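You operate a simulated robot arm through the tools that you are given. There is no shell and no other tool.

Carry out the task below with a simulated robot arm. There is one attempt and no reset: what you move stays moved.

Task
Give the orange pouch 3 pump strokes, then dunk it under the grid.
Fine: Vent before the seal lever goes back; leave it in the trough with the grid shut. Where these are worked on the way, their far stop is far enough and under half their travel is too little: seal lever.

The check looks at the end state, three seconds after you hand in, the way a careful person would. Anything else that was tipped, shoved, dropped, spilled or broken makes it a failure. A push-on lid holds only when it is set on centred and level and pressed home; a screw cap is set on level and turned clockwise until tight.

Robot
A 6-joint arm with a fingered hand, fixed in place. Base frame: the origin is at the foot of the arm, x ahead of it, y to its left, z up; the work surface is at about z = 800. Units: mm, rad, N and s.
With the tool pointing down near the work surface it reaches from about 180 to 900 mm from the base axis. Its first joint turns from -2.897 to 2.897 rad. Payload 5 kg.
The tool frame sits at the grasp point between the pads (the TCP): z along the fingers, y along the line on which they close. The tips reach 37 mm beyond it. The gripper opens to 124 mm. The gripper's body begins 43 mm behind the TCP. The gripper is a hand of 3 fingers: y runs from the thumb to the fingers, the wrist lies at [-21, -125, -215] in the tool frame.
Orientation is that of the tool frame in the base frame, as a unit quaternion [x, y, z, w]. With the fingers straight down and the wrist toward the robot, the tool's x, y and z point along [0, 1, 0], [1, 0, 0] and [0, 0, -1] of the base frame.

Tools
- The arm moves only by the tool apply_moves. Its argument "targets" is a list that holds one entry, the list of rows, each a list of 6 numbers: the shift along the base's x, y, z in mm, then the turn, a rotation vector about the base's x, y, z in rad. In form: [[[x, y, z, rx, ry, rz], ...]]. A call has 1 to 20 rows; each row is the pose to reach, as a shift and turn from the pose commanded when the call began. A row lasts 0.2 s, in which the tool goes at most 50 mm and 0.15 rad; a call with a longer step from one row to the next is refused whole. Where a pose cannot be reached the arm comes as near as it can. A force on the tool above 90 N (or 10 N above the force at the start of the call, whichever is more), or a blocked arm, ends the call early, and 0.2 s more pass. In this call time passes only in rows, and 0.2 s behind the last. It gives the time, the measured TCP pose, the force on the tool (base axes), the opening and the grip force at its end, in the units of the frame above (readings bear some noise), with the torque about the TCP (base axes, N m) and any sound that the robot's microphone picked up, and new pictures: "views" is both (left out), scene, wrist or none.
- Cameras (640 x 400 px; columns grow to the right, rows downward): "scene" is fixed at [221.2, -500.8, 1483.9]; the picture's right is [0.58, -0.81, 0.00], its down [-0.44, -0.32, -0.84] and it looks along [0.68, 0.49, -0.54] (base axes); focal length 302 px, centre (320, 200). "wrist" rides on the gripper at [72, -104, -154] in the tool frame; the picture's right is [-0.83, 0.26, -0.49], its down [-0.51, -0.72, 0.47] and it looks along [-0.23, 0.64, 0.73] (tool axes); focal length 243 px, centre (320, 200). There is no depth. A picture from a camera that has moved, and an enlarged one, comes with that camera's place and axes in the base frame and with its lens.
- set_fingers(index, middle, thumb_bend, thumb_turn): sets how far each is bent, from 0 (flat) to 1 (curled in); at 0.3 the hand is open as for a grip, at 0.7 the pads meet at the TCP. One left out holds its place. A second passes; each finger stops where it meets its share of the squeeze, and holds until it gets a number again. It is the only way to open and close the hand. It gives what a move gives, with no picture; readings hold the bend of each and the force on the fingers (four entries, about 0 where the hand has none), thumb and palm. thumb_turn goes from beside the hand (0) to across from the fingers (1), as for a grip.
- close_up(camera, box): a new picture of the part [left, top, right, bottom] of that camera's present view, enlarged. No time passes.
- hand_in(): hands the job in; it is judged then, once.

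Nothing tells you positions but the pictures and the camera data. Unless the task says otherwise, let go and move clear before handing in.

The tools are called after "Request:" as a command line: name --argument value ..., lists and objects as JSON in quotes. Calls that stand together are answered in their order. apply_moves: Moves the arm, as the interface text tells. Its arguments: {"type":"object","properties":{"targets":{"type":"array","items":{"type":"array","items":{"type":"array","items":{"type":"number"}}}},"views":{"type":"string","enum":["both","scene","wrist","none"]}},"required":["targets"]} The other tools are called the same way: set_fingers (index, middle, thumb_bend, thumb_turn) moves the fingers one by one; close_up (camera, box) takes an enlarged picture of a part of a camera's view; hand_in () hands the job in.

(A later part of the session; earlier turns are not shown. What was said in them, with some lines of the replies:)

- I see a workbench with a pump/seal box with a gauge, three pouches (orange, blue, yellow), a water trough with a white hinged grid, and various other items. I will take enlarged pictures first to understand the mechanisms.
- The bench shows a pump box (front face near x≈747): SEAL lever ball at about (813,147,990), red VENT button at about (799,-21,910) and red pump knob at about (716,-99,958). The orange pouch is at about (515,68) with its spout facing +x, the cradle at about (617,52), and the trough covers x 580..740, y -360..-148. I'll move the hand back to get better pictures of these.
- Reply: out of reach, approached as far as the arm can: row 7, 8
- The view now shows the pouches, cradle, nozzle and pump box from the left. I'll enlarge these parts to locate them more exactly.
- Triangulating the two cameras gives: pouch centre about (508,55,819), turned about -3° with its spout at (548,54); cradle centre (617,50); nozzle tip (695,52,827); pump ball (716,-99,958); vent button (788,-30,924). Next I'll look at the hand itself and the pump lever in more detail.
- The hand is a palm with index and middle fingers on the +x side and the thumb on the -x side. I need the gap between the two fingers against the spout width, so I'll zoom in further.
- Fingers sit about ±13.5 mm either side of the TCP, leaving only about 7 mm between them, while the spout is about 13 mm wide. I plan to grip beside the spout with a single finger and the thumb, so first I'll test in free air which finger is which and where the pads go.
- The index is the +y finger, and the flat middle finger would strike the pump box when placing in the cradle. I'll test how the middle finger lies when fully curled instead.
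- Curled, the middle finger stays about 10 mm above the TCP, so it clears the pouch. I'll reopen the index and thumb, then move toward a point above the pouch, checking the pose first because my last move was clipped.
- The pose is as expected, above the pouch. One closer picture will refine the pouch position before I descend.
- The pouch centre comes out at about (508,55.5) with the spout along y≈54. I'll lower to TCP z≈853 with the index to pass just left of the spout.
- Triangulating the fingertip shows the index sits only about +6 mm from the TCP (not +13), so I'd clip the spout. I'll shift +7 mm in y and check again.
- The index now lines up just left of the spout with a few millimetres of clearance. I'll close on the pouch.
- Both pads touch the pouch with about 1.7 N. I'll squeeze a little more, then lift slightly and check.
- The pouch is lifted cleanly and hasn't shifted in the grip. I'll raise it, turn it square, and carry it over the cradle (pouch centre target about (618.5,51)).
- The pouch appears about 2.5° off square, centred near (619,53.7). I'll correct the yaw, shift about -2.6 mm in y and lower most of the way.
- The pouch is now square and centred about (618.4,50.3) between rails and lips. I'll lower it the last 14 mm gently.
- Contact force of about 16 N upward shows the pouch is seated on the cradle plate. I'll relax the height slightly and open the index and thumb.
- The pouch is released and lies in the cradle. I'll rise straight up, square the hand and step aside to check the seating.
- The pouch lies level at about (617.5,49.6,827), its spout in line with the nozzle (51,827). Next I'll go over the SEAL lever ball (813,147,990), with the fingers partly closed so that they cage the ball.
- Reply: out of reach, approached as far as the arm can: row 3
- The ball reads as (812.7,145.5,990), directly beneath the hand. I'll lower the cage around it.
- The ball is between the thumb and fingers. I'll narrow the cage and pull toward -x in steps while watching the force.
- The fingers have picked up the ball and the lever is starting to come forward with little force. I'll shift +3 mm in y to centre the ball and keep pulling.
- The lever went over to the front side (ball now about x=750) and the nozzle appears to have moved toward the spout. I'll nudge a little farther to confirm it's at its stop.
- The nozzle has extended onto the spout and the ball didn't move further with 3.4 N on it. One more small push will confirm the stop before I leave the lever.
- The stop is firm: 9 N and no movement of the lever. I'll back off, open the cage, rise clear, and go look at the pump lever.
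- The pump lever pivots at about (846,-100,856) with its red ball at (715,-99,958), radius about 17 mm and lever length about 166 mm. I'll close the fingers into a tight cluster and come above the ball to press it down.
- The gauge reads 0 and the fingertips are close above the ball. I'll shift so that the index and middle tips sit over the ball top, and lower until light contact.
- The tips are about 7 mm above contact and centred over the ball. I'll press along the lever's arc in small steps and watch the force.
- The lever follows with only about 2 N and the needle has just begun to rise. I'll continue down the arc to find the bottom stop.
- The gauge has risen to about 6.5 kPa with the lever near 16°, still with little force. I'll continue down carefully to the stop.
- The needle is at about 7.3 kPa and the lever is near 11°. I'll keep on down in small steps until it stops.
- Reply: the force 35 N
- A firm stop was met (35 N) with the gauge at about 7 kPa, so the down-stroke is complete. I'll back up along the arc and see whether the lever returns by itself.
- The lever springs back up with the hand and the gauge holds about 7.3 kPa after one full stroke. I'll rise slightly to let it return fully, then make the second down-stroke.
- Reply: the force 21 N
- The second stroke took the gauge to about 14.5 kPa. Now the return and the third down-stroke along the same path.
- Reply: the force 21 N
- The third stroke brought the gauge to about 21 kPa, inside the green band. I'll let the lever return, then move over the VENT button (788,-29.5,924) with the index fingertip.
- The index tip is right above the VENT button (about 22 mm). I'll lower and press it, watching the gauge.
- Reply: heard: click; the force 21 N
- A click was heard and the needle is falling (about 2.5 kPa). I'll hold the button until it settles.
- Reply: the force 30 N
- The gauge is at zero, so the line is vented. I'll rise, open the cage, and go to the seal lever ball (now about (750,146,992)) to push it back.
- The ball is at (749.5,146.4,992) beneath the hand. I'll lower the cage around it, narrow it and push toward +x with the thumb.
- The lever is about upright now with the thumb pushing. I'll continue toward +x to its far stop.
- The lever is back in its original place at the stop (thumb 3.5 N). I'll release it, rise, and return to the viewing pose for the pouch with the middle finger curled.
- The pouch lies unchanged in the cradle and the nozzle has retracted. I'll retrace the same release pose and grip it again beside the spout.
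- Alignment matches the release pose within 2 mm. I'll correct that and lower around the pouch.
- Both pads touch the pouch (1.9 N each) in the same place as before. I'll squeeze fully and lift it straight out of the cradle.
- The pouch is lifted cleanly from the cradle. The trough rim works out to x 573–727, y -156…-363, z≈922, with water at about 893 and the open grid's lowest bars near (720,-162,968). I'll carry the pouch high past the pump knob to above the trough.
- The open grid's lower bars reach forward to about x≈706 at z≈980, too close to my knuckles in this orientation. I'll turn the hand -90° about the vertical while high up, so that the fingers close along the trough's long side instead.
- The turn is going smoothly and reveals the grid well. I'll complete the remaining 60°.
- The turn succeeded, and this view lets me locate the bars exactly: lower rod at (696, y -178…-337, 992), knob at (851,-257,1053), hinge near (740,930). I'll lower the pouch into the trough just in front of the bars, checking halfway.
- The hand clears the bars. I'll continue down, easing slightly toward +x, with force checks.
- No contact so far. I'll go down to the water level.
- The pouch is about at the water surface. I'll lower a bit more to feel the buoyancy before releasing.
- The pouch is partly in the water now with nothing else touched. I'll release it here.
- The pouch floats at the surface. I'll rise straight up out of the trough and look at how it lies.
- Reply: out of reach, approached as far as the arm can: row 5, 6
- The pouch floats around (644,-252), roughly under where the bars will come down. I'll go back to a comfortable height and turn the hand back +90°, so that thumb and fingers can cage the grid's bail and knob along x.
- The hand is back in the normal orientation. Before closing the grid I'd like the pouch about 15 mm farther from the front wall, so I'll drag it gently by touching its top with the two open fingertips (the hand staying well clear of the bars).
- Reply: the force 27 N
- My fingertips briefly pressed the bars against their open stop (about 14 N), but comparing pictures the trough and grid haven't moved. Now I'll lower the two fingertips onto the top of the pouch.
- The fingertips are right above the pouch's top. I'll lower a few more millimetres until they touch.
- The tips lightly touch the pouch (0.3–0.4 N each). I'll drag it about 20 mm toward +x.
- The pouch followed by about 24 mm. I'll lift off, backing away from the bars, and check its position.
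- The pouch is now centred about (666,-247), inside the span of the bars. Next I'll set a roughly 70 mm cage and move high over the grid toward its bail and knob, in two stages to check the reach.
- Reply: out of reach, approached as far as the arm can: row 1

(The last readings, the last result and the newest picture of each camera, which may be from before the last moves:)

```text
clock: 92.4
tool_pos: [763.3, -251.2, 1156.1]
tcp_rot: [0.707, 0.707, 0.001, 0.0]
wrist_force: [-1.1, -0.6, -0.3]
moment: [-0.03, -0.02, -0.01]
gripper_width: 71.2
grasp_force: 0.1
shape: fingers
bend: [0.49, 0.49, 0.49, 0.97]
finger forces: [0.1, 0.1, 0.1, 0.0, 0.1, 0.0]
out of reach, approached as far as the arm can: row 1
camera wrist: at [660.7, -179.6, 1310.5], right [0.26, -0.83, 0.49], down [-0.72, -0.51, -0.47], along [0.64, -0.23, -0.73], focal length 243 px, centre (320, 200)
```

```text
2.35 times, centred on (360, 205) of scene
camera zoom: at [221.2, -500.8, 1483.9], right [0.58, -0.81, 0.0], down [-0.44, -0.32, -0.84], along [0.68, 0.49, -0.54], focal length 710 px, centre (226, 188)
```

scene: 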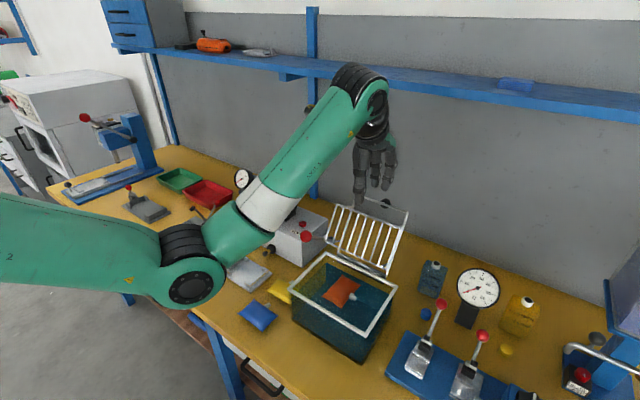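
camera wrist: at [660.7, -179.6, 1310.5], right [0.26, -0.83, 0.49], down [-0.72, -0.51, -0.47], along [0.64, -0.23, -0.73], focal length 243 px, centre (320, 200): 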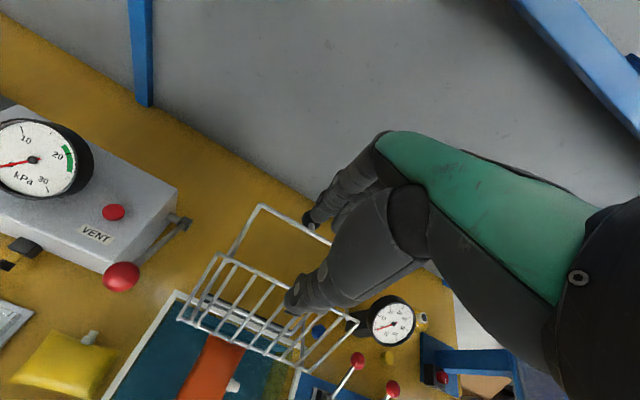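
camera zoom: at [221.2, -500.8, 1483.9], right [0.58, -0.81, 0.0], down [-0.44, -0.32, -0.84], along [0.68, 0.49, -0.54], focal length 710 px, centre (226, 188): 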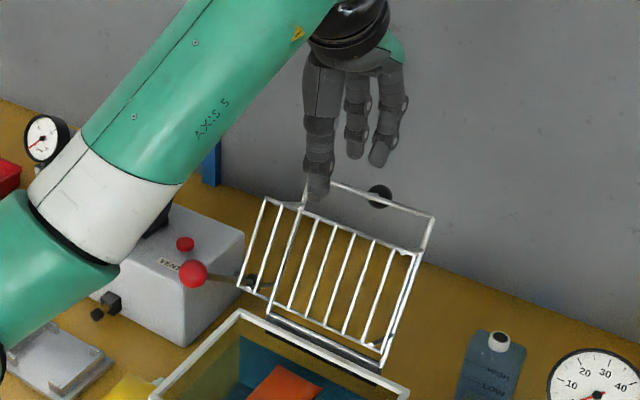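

Reach is fine so far. I'll continue to x≈840, directly above the bail and knob.

Request:
apply_moves --targets '[[[26, 0, 0, 0, 0, 0], [52, 0, 0, 0, 0, 0], [77, 0, 0, 0, 0, 0]]]'

Request:
close_up --camera "scene" --box '[300, 120, 430, 270]'

Request:
close_up --camera "wrist" --box '[100, 120, 440, 400]'

```text
clock: 93.2
tool_pos: [838.5, -249.9, 1154.3]
tcp_rot: [0.707, 0.707, 0.0, 0.0]
wrist_force: [-0.2, 0.1, -0.3]
moment: [0.01, -0.02, 0.02]
gripper_width: 71.2
grasp_force: 0.1
shape: fingers
bend: [0.49, 0.49, 0.49, 0.97]
finger forces: [0.0, 0.0, 0.1, 0.0, 0.0, 0.0]
camera wrist: at [735.4, -178.5, 1308.7], right [0.26, -0.83, 0.49], down [-0.72, -0.51, -0.47], along [0.64, -0.23, -0.73], focal length 243 px, centre (320, 200)
```

scene: 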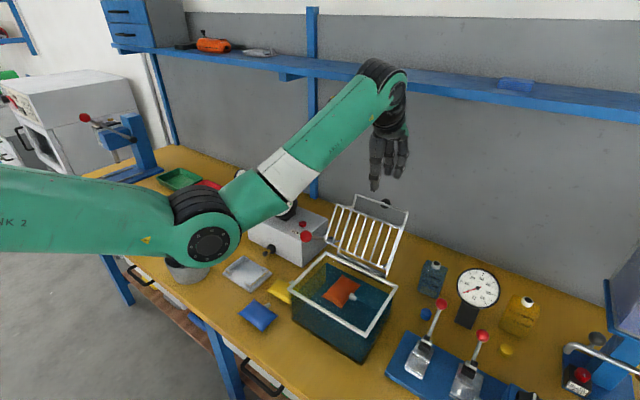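
wrist: 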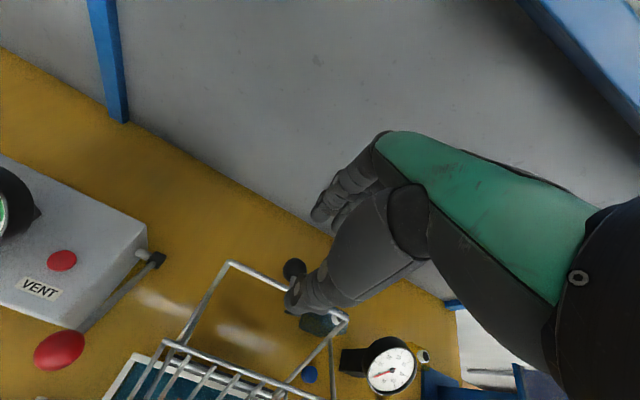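

```text
2.67 times, centred on (365, 195) of scene
camera zoom: at [221.2, -500.8, 1483.9], right [0.58, -0.81, 0.0], down [-0.44, -0.32, -0.84], along [0.68, 0.49, -0.54], focal length 805 px, centre (200, 213)
```

zoom: 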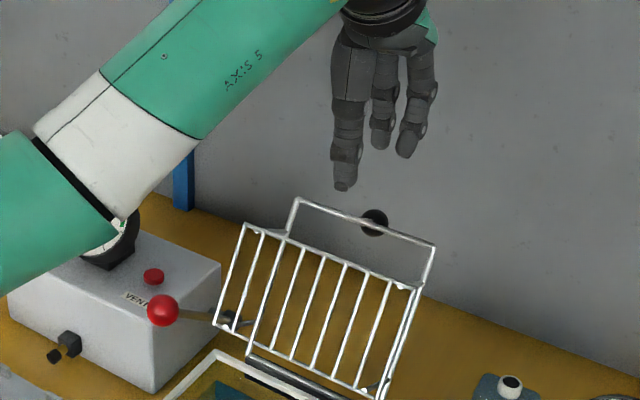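

```text
1.43 times, centred on (270, 260) of wrist
camera zoom: at [735.4, -178.5, 1308.7], right [0.26, -0.83, 0.49], down [-0.72, -0.51, -0.47], along [0.64, -0.23, -0.73], focal length 347 px, centre (391, 114)
```

zoom: 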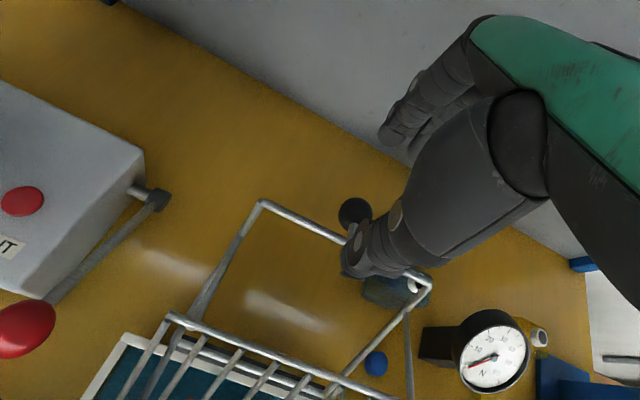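

Knob (850,-259,1053) and bail (817, y -191…-328, 1072) are confirmed. I'll lower the cage so that the thumb is in front of the bail and the fingers are behind the knob.

Request:
apply_moves --targets '[[[2, -3, -25, 0, 0, 0], [3, -3, -50, 0, 0, 0]]]' --views "none"

Request:
close_up --camera "scene" --box '[320, 130, 420, 250]'

Request:
close_up --camera "wrist" --box '[180, 120, 440, 360]'

```text
clock: 93.8
tool_pos: [842.6, -254.6, 1103.5]
tcp_rot: [0.707, 0.707, 0.0, 0.0]
wrist_force: [1.0, 0.1, -0.1]
moment: [0.01, 0.01, 0.02]
gripper_width: 71.1
grasp_force: 0.1
shape: fingers
bend: [0.49, 0.49, 0.49, 0.97]
finger forces: [0.0, 0.0, 0.0, 0.1, 0.1, 0.0]
```

```text
3.33 times, centred on (370, 190) of scene
camera zoom: at [221.2, -500.8, 1483.9], right [0.58, -0.81, 0.0], down [-0.44, -0.32, -0.84], along [0.68, 0.49, -0.54], focal length 1006 px, centre (153, 233)
```

zoom: 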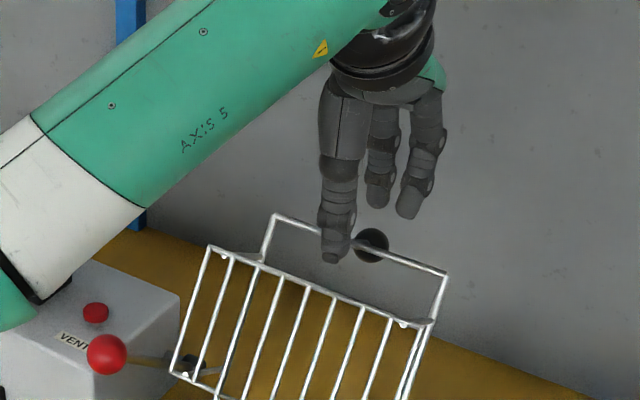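

```text
1.67 times, centred on (310, 240) of wrist
camera zoom: at [740.2, -181.9, 1258.0], right [0.26, -0.83, 0.49], down [-0.72, -0.51, -0.47], along [0.64, -0.23, -0.73], focal length 404 px, centre (337, 133)
```

zoom: 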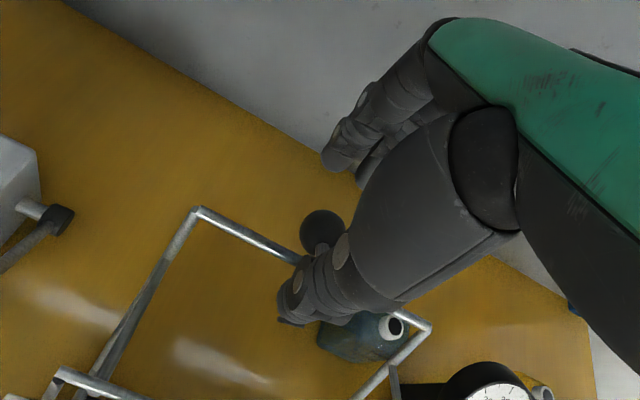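

The thumb is in front of the bail and the knob lies between the thumb and the fingers. I'll lower the last 25 mm and begin pulling back along the arc.

Request:
apply_moves --targets '[[[0, 0, -12, 0, 0, 0], [0, 0, -25, 0, 0, 0]]]' --views "none"

Request:
apply_moves --targets '[[[-5, 0, 1, 0, 0, 0], [-10, 0, 3, 0, 0, 0], [-18, 0, 6, 0, 0, 0], [-26, 0, 10, 0, 0, 0]]]' --views "none"

Request:
close_up --camera "scene" --box '[300, 130, 420, 280]'

Request:
close_up --camera "wrist" --box '[180, 120, 440, 360]'

```text
clock: 94.4
tool_pos: [840.9, -253.2, 1079.3]
tcp_rot: [0.707, 0.707, 0.0, 0.0]
wrist_force: [-0.1, 0.0, -0.1]
moment: [0.0, 0.04, 0.02]
gripper_width: 71.3
grasp_force: 0.0
shape: fingers
bend: [0.49, 0.49, 0.49, 0.97]
finger forces: [0.0, 0.0, 0.0, 0.0, 0.1, 0.0]
```

```text
clock: 95.4
tool_pos: [816.1, -256.3, 1089.2]
tcp_rot: [0.707, 0.707, -0.001, -0.001]
wrist_force: [3.3, 0.5, 0.6]
moment: [0.01, -0.08, 0.03]
gripper_width: 71.3
grasp_force: 0.9
shape: fingers
bend: [0.49, 0.48, 0.49, 0.97]
finger forces: [0.6, 1.3, 0.0, 0.1, 0.1, 0.0]
```

```text
2.67 times, centred on (360, 205) of scene
camera zoom: at [221.2, -500.8, 1483.9], right [0.58, -0.81, 0.0], down [-0.44, -0.32, -0.84], along [0.68, 0.49, -0.54], focal length 805 px, centre (213, 187)
```

zoom: 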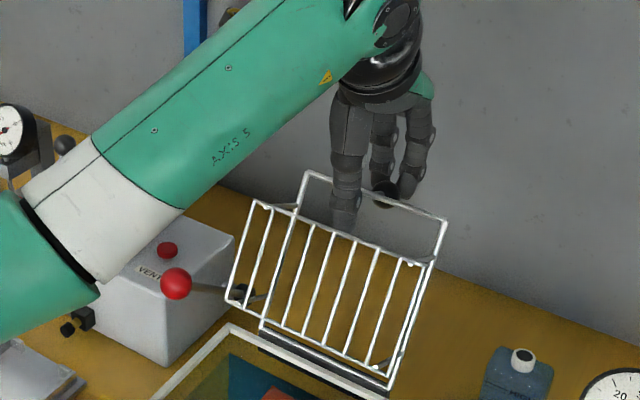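

```text
1.67 times, centred on (310, 240) of wrist
camera zoom: at [713.5, -182.5, 1243.3], right [0.26, -0.83, 0.49], down [-0.72, -0.51, -0.47], along [0.64, -0.23, -0.73], focal length 404 px, centre (337, 133)
```

zoom: 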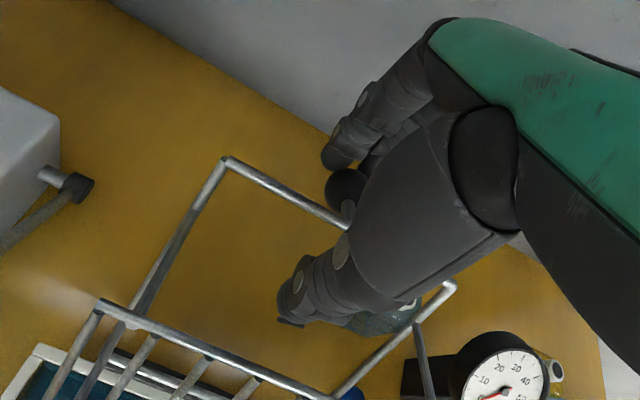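

The fingers have the knob (about 1–1.5 N) and the grid is swinging up. I'll continue slowly along the arc to near vertical.

Request:
apply_moves --targets '[[[-9, 0, 3, 0, 0, 0], [-18, 0, 5, 0, 0, 0], [-28, 0, 7, 0, 0, 0], [-38, 0, 9, 0, 0, 0], [-48, 0, 10, 0, 0, 0], [-58, 0, 11, 0, 0, 0]]]' --views "none"

Request:
close_up --camera "scene" --box '[290, 130, 410, 280]'

Request:
close_up --camera "wrist" --box '[180, 120, 440, 360]'

```text
clock: 96.8
tool_pos: [757.7, -255.0, 1100.6]
tcp_rot: [0.707, 0.707, 0.0, 0.0]
wrist_force: [-1.7, -0.5, 0.2]
moment: [-0.03, 0.03, 0.01]
gripper_width: 73.4
grasp_force: 0.7
shape: fingers
bend: [0.49, 0.49, 0.48, 0.97]
finger forces: [0.0, 0.0, 0.1, 0.1, 1.9, 0.0]
```

```text
2.67 times, centred on (350, 205) of scene
camera zoom: at [221.2, -500.8, 1483.9], right [0.58, -0.81, 0.0], down [-0.44, -0.32, -0.84], along [0.68, 0.49, -0.54], focal length 805 px, centre (240, 187)
```

zoom: 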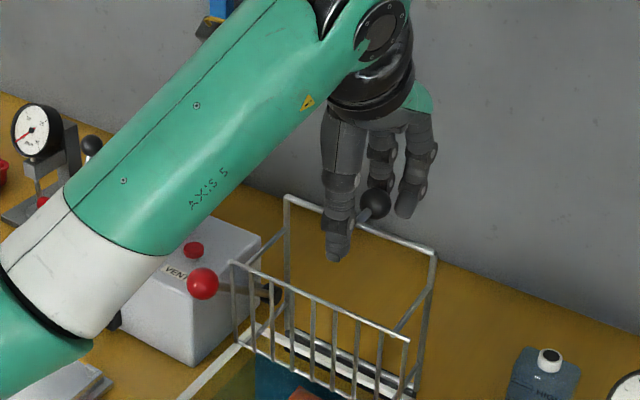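

```text
1.67 times, centred on (310, 240) of wrist
camera zoom: at [654.3, -181.8, 1255.0], right [0.26, -0.83, 0.49], down [-0.72, -0.51, -0.47], along [0.64, -0.23, -0.73], focal length 404 px, centre (337, 133)
```

zoom: 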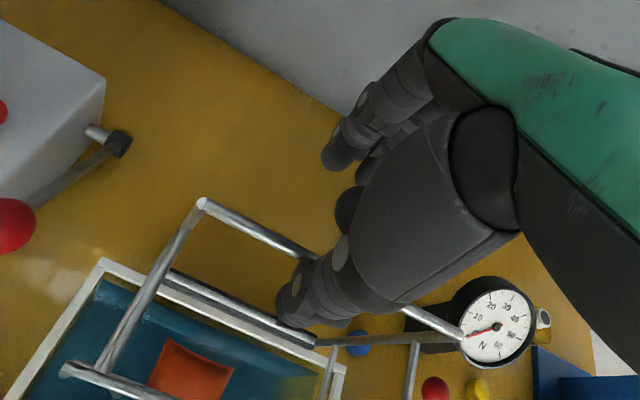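

The grid has passed the balance point and now leans on the thumb (1.9 N), as planned. I'll let it down slowly, supported by the thumb.

Request:
apply_moves --targets '[[[-14, 0, -1, 0, 0, 0], [-28, 0, -3, 0, 0, 0], [-41, 0, -7, 0, 0, 0], [-54, 0, -11, 0, 0, 0], [-67, 0, -17, 0, 0, 0], [-79, 0, -23, 0, 0, 0], [-90, 0, -30, 0, 0, 0], [-100, 0, -38, 0, 0, 0]]]' --views "none"

Request:
close_up --camera "scene" --box '[280, 150, 410, 330]'

Request:
close_up --camera "wrist" --box '[180, 120, 440, 400]'

```text
clock: 98.6
tool_pos: [656.6, -255.0, 1062.3]
tcp_rot: [0.707, 0.707, 0.0, 0.0]
wrist_force: [-2.9, 0.9, -1.6]
moment: [0.0, -0.03, 0.02]
gripper_width: 73.5
grasp_force: 1.1
shape: fingers
bend: [0.49, 0.49, 0.48, 0.97]
finger forces: [0.0, 0.0, 0.0, 0.0, 2.4, 0.0]
```

```text
2.22 times, centred on (345, 240) of scene
camera zoom: at [221.2, -500.8, 1483.9], right [0.58, -0.81, 0.0], down [-0.44, -0.32, -0.84], along [0.68, 0.49, -0.54], focal length 670 px, centre (264, 111)
```

zoom: 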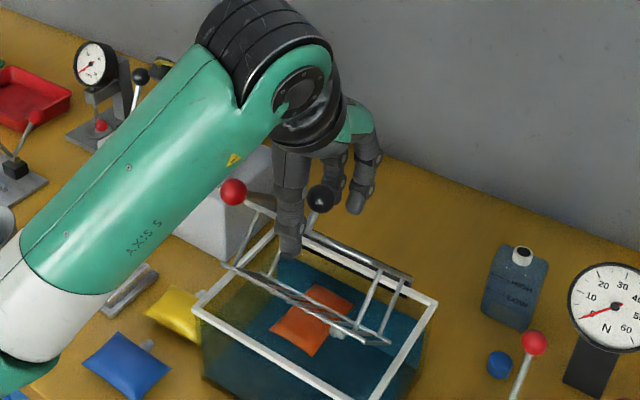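

```text
1.43 times, centred on (310, 260) of wrist
camera zoom: at [554.4, -182.1, 1215.9], right [0.26, -0.83, 0.49], down [-0.72, -0.51, -0.47], along [0.64, -0.23, -0.73], focal length 347 px, centre (334, 114)
```

zoom: 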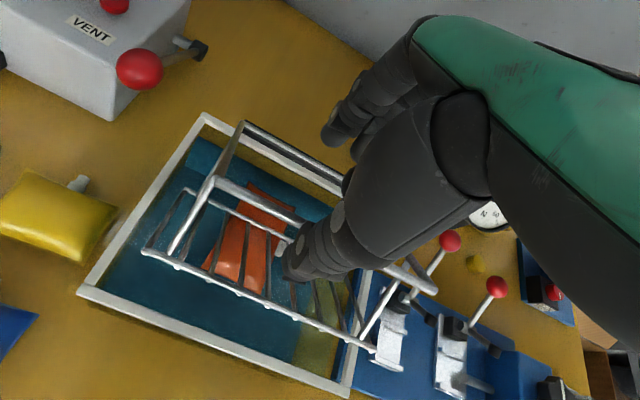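

The grid is at about 45° above closed, resting on the thumb. I'll continue lowering.

Request:
apply_moves --targets '[[[-9, 0, -9, 0, 0, 0], [-17, 0, -18, 0, 0, 0], [-24, 0, -29, 0, 0, 0], [-31, 0, -40, 0, 0, 0]]]' --views "none"

Request:
close_up --camera "scene" --box '[280, 170, 410, 350]'

Request:
close_up --camera "wrist" --box '[180, 120, 440, 400]'

```text
clock: 99.6
tool_pos: [625.3, -253.3, 1023.0]
tcp_rot: [0.707, 0.708, 0.0, 0.0]
wrist_force: [-2.3, 1.2, -1.0]
moment: [0.01, -0.02, 0.03]
gripper_width: 73.3
grasp_force: 1.2
shape: fingers
bend: [0.49, 0.49, 0.48, 0.97]
finger forces: [0.0, 0.0, 0.1, 0.0, 2.4, 0.0]
```

```text
2.22 times, centred on (345, 260) of scene
camera zoom: at [221.2, -500.8, 1483.9], right [0.58, -0.81, 0.0], down [-0.44, -0.32, -0.84], along [0.68, 0.49, -0.54], focal length 670 px, centre (264, 67)
```

zoom: 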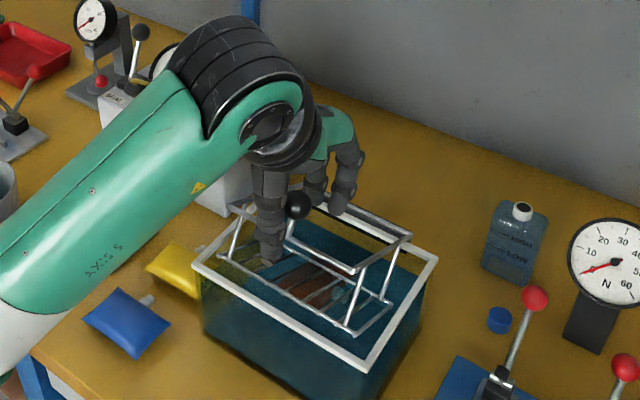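

```text
1.43 times, centred on (310, 260) of wrist
camera zoom: at [523.3, -181.7, 1176.1], right [0.26, -0.83, 0.49], down [-0.72, -0.51, -0.47], along [0.64, -0.23, -0.73], focal length 347 px, centre (334, 114)
```

zoom: 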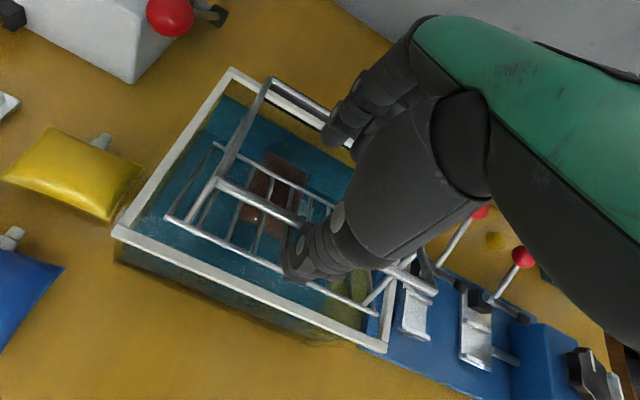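

The bars are already pushing the pouch under the water. I'll ease the grid down further.

Request:
apply_moves --targets '[[[-5, 0, -11, 0, 0, 0], [-10, 0, -23, 0, 0, 0], [-13, 0, -35, 0, 0, 0]]]' --views "none"

Request:
close_up --camera "scene" --box '[280, 180, 410, 350]'

Request:
close_up --camera "wrist" --box '[180, 120, 440, 400]'

```text
clock: 100.4
tool_pos: [612.2, -254.2, 988.2]
tcp_rot: [0.707, 0.707, 0.0, 0.0]
wrist_force: [-5.9, -0.5, -0.1]
moment: [-0.01, -0.09, -0.04]
gripper_width: 74.8
grasp_force: 3.2
shape: fingers
bend: [0.49, 0.49, 0.47, 0.97]
finger forces: [0.0, 0.0, 0.1, 0.1, 5.9, 0.0]
```

```text
2.35 times, centred on (345, 265) of scene
camera zoom: at [221.2, -500.8, 1483.9], right [0.58, -0.81, 0.0], down [-0.44, -0.32, -0.84], along [0.68, 0.49, -0.54], focal length 710 px, centre (261, 47)
```

zoom: 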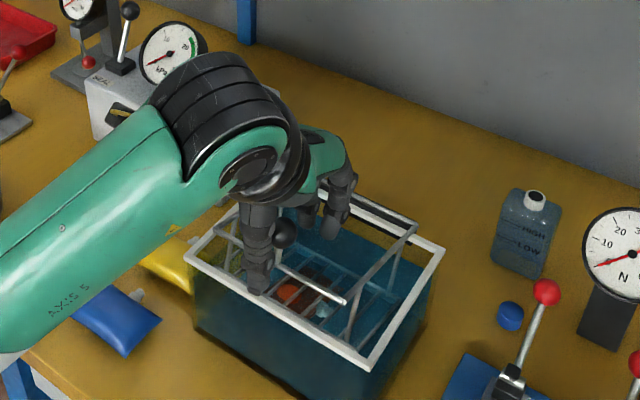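

```text
1.43 times, centred on (310, 260) of wrist
camera zoom: at [508.7, -182.6, 1141.5], right [0.26, -0.83, 0.49], down [-0.72, -0.51, -0.47], along [0.64, -0.23, -0.73], focal length 347 px, centre (334, 114)
```

zoom: 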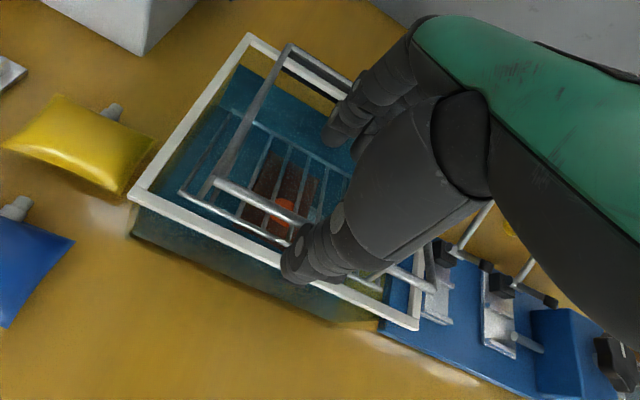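

The grid is at about 14° from closed with the thumb holding it (5.9 N). I'll let it slide down gradually by moving the hand toward -x.

Request:
apply_moves --targets '[[[-4, 0, -3, 0, 0, 0], [-8, 0, -5, 0, 0, 0], [-12, 0, -6, 0, 0, 0], [-16, 0, -6, 0, 0, 0]]]' --views "none"

Request:
close_up --camera "scene" --box '[280, 180, 410, 350]'

Request:
close_up --camera "wrist" --box '[180, 120, 440, 400]'

```text
clock: 101.4
tool_pos: [597.4, -254.4, 982.0]
tcp_rot: [0.707, 0.707, 0.0, 0.001]
wrist_force: [-1.0, 0.8, -2.0]
moment: [0.0, 0.01, -0.06]
gripper_width: 73.3
grasp_force: 1.6
shape: fingers
bend: [0.49, 0.49, 0.48, 0.97]
finger forces: [0.0, 0.1, 0.0, 0.0, 2.2, 0.0]
```

```text
2.35 times, centred on (345, 265) of scene
camera zoom: at [221.2, -500.8, 1483.9], right [0.58, -0.81, 0.0], down [-0.44, -0.32, -0.84], along [0.68, 0.49, -0.54], focal length 710 px, centre (261, 47)
```

zoom: 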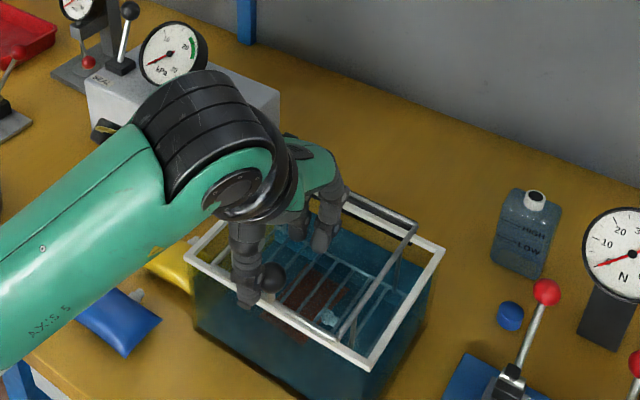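

```text
1.43 times, centred on (310, 260) of wrist
camera zoom: at [494.1, -181.8, 1135.4], right [0.26, -0.83, 0.49], down [-0.72, -0.51, -0.47], along [0.64, -0.23, -0.73], focal length 347 px, centre (334, 114)
```

zoom: 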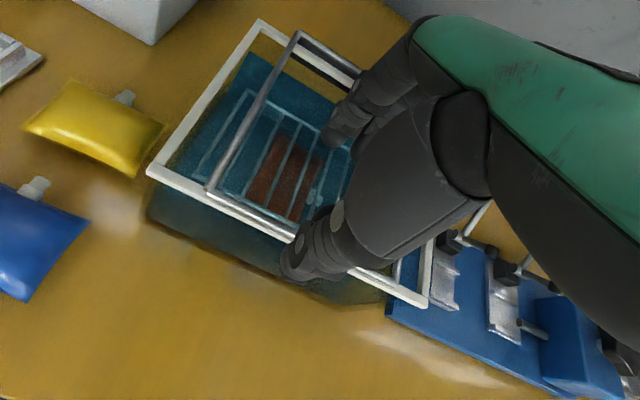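

The grid has come down and the pouch is now wholly underwater beneath the bars. I'll centre the cage on the knob so nothing is touching and check that the grid stays closed.

Request:
apply_moves --targets '[[[-5, 0, 1, 0, 0, 0], [-10, 0, 2, 0, 0, 0], [-16, 0, 3, 0, 0, 0]]]' --views "none"

Request:
close_up --camera "scene" --box '[290, 210, 410, 350]'

Request:
close_up --camera "wrist" --box '[180, 120, 440, 400]'

```text
clock: 102.2
tool_pos: [582.3, -254.5, 985.7]
tcp_rot: [0.707, 0.707, -0.001, 0.0]
wrist_force: [0.0, 0.1, -0.4]
moment: [0.0, -0.02, -0.04]
gripper_width: 71.6
grasp_force: 0.0
shape: fingers
bend: [0.49, 0.49, 0.49, 0.97]
finger forces: [0.0, 0.0, 0.0, 0.1, 0.1, 0.0]
```

```text
2.86 times, centred on (350, 280) of scene
camera zoom: at [221.2, -500.8, 1483.9], right [0.58, -0.81, 0.0], down [-0.44, -0.32, -0.84], along [0.68, 0.49, -0.54], focal length 862 px, centre (234, -29)
```

zoom: 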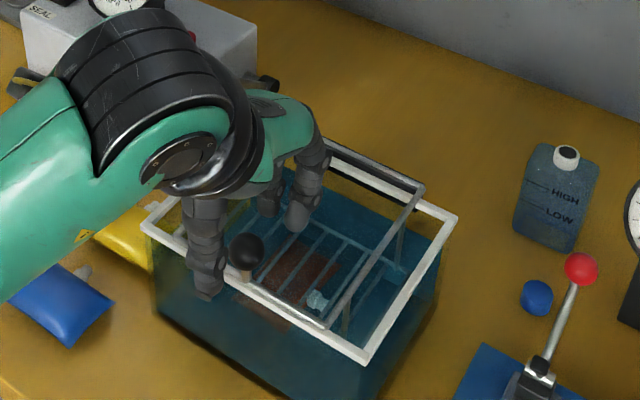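

```text
1.43 times, centred on (310, 260) of wrist
camera zoom: at [478.7, -181.9, 1138.7], right [0.26, -0.83, 0.49], down [-0.72, -0.51, -0.47], along [0.64, -0.23, -0.73], focal length 347 px, centre (334, 114)
```

zoom: 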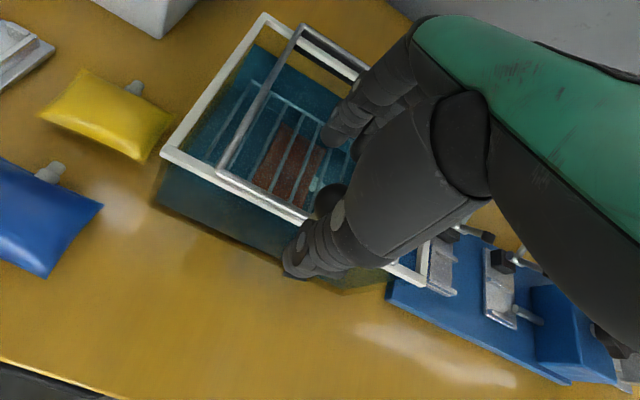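

The bail now rests on the front rim (about (579,924)), so the grid appears shut. I'll lift the hand straight up and away, then inspect.

Request:
apply_moves --targets '[[[0, 0, 20, 0, 0, 0], [0, 0, 45, 0, 0, 0], [0, 0, 80, 0, 0, 0], [-10, 30, 95, 0, 0, 0], [-20, 75, 95, 0, 0, 0], [-25, 120, 90, 0, 0, 0], [-25, 165, 80, 0, 0, 0]]]'

Request:
close_up --camera "scene" --box '[280, 230, 410, 370]'

Request:
close_up --camera "wrist" --box '[160, 60, 440, 340]'

```text
clock: 103.8
tool_pos: [555.1, -87.8, 1068.6]
tcp_rot: [0.708, 0.706, 0.0, 0.0]
wrist_force: [-0.6, -0.1, 0.3]
moment: [0.02, 0.0, 0.01]
gripper_width: 71.3
grasp_force: 0.1
shape: fingers
bend: [0.49, 0.49, 0.49, 0.97]
finger forces: [0.1, 0.0, 0.0, 0.0, 0.1, 0.1]
camera wrist: at [451.3, -15.7, 1222.2], right [0.26, -0.83, 0.49], down [-0.72, -0.51, -0.47], along [0.64, -0.23, -0.73], focal length 243 px, centre (320, 200)
```

scene: 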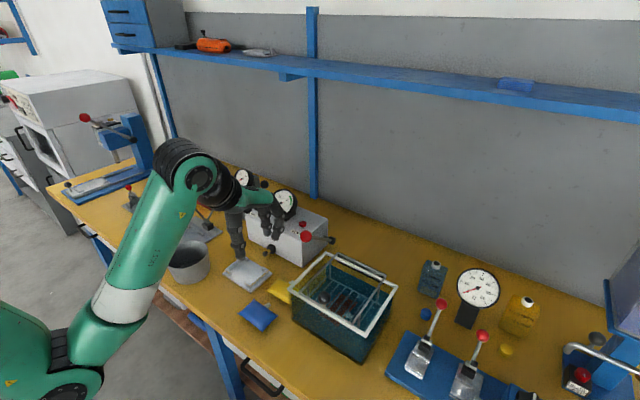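
wrist: 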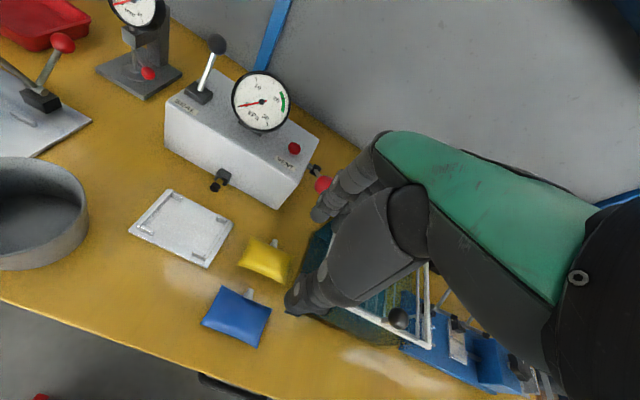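

```text
2.86 times, centred on (345, 300) of scene
camera zoom: at [221.2, -500.8, 1483.9], right [0.58, -0.81, 0.0], down [-0.44, -0.32, -0.84], along [0.68, 0.49, -0.54], focal length 862 px, centre (249, -86)
```

zoom: 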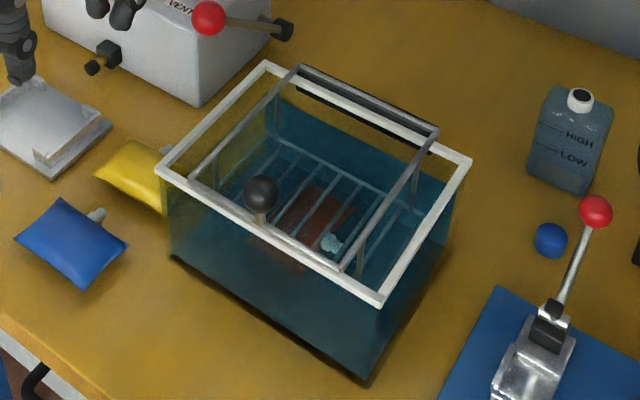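

```text
1.43 times, centred on (300, 200) of wrist
camera zoom: at [451.3, -15.7, 1222.2], right [0.26, -0.83, 0.49], down [-0.72, -0.51, -0.47], along [0.64, -0.23, -0.73], focal length 347 px, centre (349, 200)
```

zoom: 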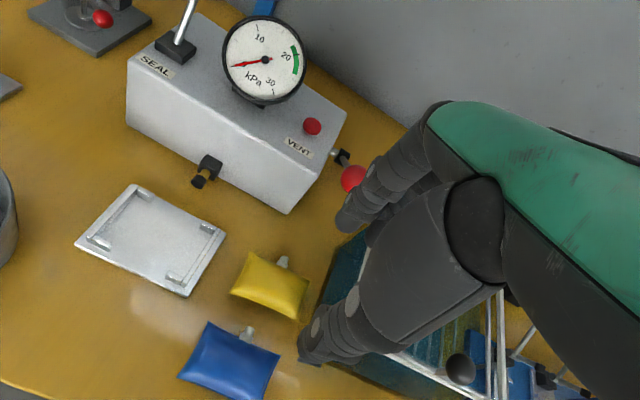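

The picture shows the grid level on the rim with the pouch underwater beneath the bars. To be sure it's pressed home, I'll touch the knob top lightly with closed fingertips.

Request:
set_fingers --index 0.68 --middle 0.68 --thumb_bend 0.6

Request:
apply_moves --targets '[[[2, -40, 0, 0, 0, 0], [5, -80, 0, 0, 0, 0], [8, -120, 0, 0, 0, 0], [9, -164, 0, 0, 0, 0], [9, -164, -25, 0, 0, 0]]]' --views "none"

Request:
close_up --camera "scene" --box '[280, 210, 410, 350]'

Request:
close_up --camera "wrist" --box '[180, 120, 440, 400]'

```text
clock: 104.8
tool_pos: [555.1, -88.4, 1068.8]
tcp_rot: [0.707, 0.707, 0.0, -0.001]
wrist_force: [-0.1, 0.5, 0.1]
moment: [0.0, 0.01, 0.03]
gripper_width: 25.2
grasp_force: 0.0
shape: fingers
bend: [0.68, 0.68, 0.6, 0.97]
finger forces: [0.1, 0.0, 0.0, 0.0, 0.0, 0.0]
```

```text
clock: 106.0
tool_pos: [567.4, -254.8, 1045.5]
tcp_rot: [0.707, 0.707, 0.0, 0.001]
wrist_force: [0.6, -0.5, 0.4]
moment: [-0.02, -0.03, 0.0]
gripper_width: 25.2
grasp_force: 0.1
shape: fingers
bend: [0.68, 0.68, 0.6, 0.98]
finger forces: [0.1, 0.1, 0.0, 0.1, 0.1, 0.0]
```

```text
2.86 times, centred on (345, 280) of scene
camera zoom: at [221.2, -500.8, 1483.9], right [0.58, -0.81, 0.0], down [-0.44, -0.32, -0.84], along [0.68, 0.49, -0.54], focal length 862 px, centre (249, -29)
```

zoom: 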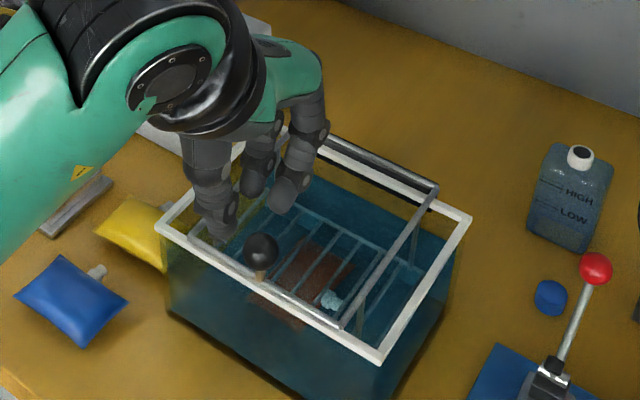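

```text
1.43 times, centred on (310, 260) of wrist
camera zoom: at [463.7, -182.7, 1197.1], right [0.26, -0.83, 0.49], down [-0.72, -0.51, -0.47], along [0.64, -0.23, -0.73], focal length 347 px, centre (334, 114)
```

zoom: 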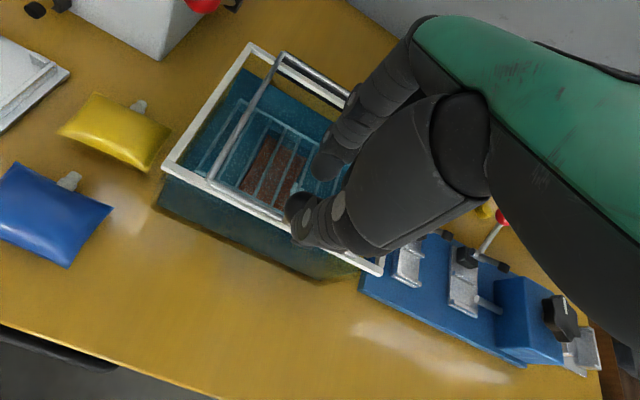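

The fingertips are about 12 mm too far in +x. I'll correct that and press down gently on the knob.

Request:
apply_moves --targets '[[[-11, 0, -8, 0, 0, 0], [-11, 0, -18, 0, 0, 0], [-11, 0, -26, 0, 0, 0], [-11, 0, -31, 0, 0, 0]]]' --views "none"

Request:
close_up --camera "scene" --box '[280, 210, 410, 350]'

```text
clock: 107.0
tool_pos: [555.6, -251.7, 1010.1]
tcp_rot: [0.707, 0.707, 0.0, 0.0]
wrist_force: [0.4, 0.0, 1.1]
moment: [-0.05, -0.05, -0.03]
gripper_width: 25.2
grasp_force: 1.1
shape: fingers
bend: [0.68, 0.68, 0.6, 0.98]
finger forces: [0.0, 1.8, 0.0, 0.0, 0.0, 0.0]
```

```text
2.86 times, centred on (345, 280) of scene
camera zoom: at [221.2, -500.8, 1483.9], right [0.58, -0.81, 0.0], down [-0.44, -0.32, -0.84], along [0.68, 0.49, -0.54], focal length 862 px, centre (249, -29)
```

zoom: 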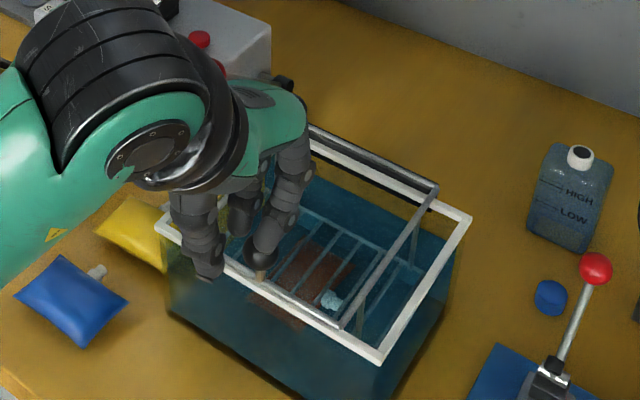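

Request:
apply_moves --targets '[[[0, 0, -2, 0, 0, 0], [0, 0, -4, 0, 0, 0]]]' --views "none"

Request:
close_up --camera "scene" --box '[280, 210, 410, 350]'

```text
clock: 107.6
tool_pos: [555.1, -252.5, 1008.1]
tcp_rot: [0.707, 0.707, 0.002, 0.002]
wrist_force: [0.9, 6.0, 19.2]
moment: [0.2, -0.25, 0.12]
gripper_width: 23.7
grasp_force: 11.3
shape: fingers
bend: [0.69, 0.71, 0.6, 0.98]
finger forces: [11.4, 10.7, 0.0, 0.1, 0.0, 0.1]
```

```text
2.86 times, centred on (345, 280) of scene
camera zoom: at [221.2, -500.8, 1483.9], right [0.58, -0.81, 0.0], down [-0.44, -0.32, -0.84], along [0.68, 0.49, -0.54], focal length 862 px, centre (249, -29)
```

zoom: 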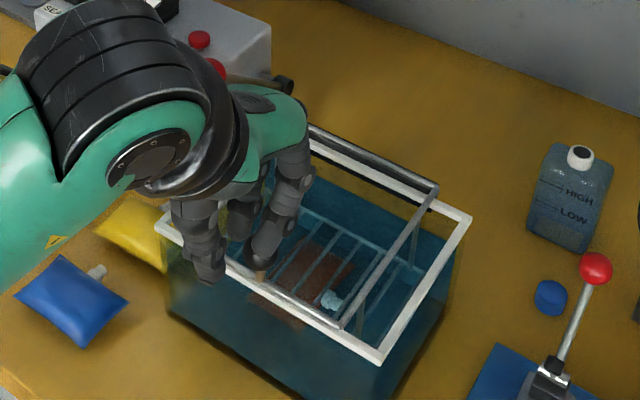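

The grid is firmly on its stop: 19 N with no movement. I'll lift off, move clear, open the hand to rest and make a final check of the scene.

Request:
apply_moves --targets '[[[0, 0, 10, 0, 0, 0], [0, 0, 40, 0, 0, 0], [0, 0, 75, 0, 0, 0], [-5, 30, 85, 0, 0, 0], [-8, 75, 85, 0, 0, 0], [-10, 120, 85, 0, 0, 0], [-10, 165, 85, 0, 0, 0], [-10, 210, 85, 0, 0, 0], [-10, 250, 85, 0, 0, 0]]]'

Request:
close_up --camera "scene" --box '[280, 220, 410, 370]'

Request:
close_up --camera "scene" --box '[150, 160, 350, 340]'

Request:
close_up --camera "wrist" --box '[0, 0, 640, 400]'

```text
clock: 109.6
tool_pos: [544.6, -2.5, 1091.6]
tcp_rot: [0.707, 0.708, 0.0, 0.0]
wrist_force: [-0.5, -0.2, 0.3]
moment: [0.03, 0.0, -0.01]
gripper_width: 24.9
grasp_force: 0.1
shape: fingers
bend: [0.68, 0.68, 0.6, 0.98]
finger forces: [0.0, 0.0, 0.0, 0.0, 0.0, 0.0]
camera wrist: at [442.3, 70.5, 1245.5], right [0.26, -0.83, 0.49], down [-0.72, -0.51, -0.47], along [0.64, -0.23, -0.73], focal length 243 px, centre (320, 200)
```

scene: 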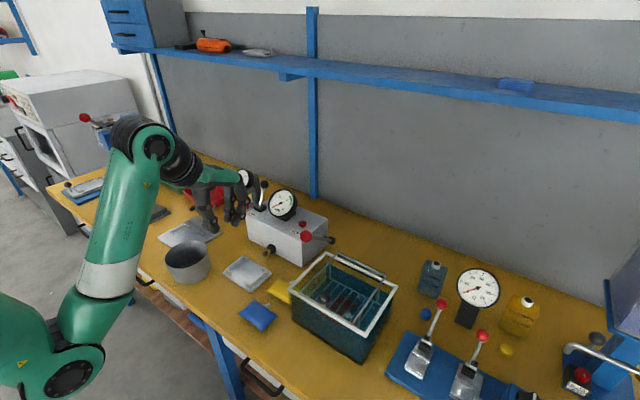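
wrist: 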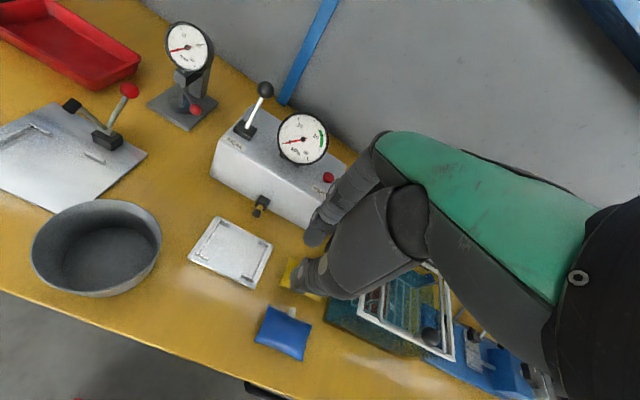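

```text
2.67 times, centred on (345, 295) of scene
camera zoom: at [221.2, -500.8, 1483.9], right [0.58, -0.81, 0.0], down [-0.44, -0.32, -0.84], along [0.68, 0.49, -0.54], focal length 805 px, centre (253, -53)
```

zoom: 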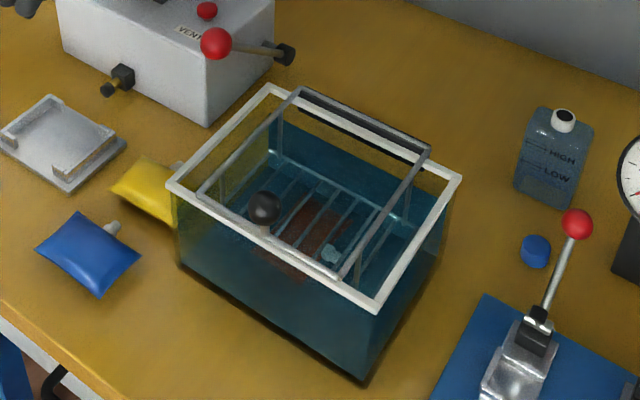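

```text
2.22 times, centred on (250, 250) of scene
camera zoom: at [221.2, -500.8, 1483.9], right [0.58, -0.81, 0.0], down [-0.44, -0.32, -0.84], along [0.68, 0.49, -0.54], focal length 670 px, centre (476, 89)
```

zoom: 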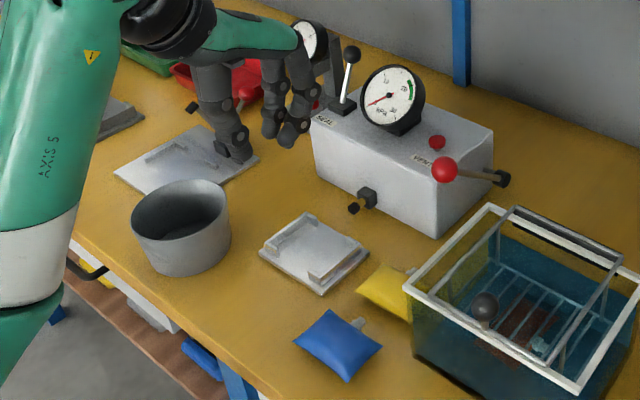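

```text
1.00 times, centred on (320, 200) of wrist (not enlarged: the box is as wide or as high as the picture)
camera zoom: at [442.3, 70.5, 1245.5], right [0.26, -0.83, 0.49], down [-0.72, -0.51, -0.47], along [0.64, -0.23, -0.73], focal length 243 px, centre (320, 200)
```

zoom: 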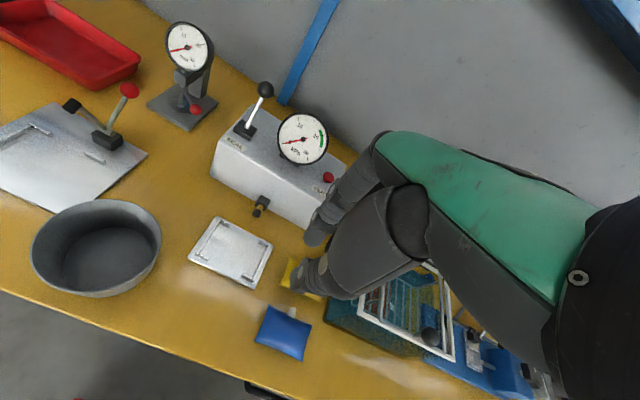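

Everything is as it should be: the orange pouch is underwater beneath the shut grid, the gauge is at zero, the seal lever is back, the pump lever is up, and all other items are in their original places. The hand is clear, so I hand in.

Request:
hand_in

```text
The job is handed in.
```

The orange pouch got its 3 pump strokes and is now underwater in the trough with the grid shut; I've handed the job in.

- **Sealing and pumping:** I set the pouch in the cradle and pulled the seal lever to its far stop. Three full strokes took the gauge from 0 to about 7, 14.5 and then 21 kPa, inside the green band.
- **Venting:** I held the VENT button until the gauge read zero. Only then did I push the seal lever back to its starting stop.
- **Dunking:** I floated the pouch in the trough, shifted it about 24 mm away from the front wall, and lowered the grid over it. The grid sits on its stop: pressing the knob with about 19 N did not move it.

**Unplanned contact:** while I was opening the fingers over the trough, they pressed the open grid's bars with about 14 N each. In the pictures afterwards, the trough and grid had not moved.

In the last pictures, everything else on the bench was where it started, and the hand was clear of the trough. The hand-in only confirmed receipt, so I don't have the check's result.
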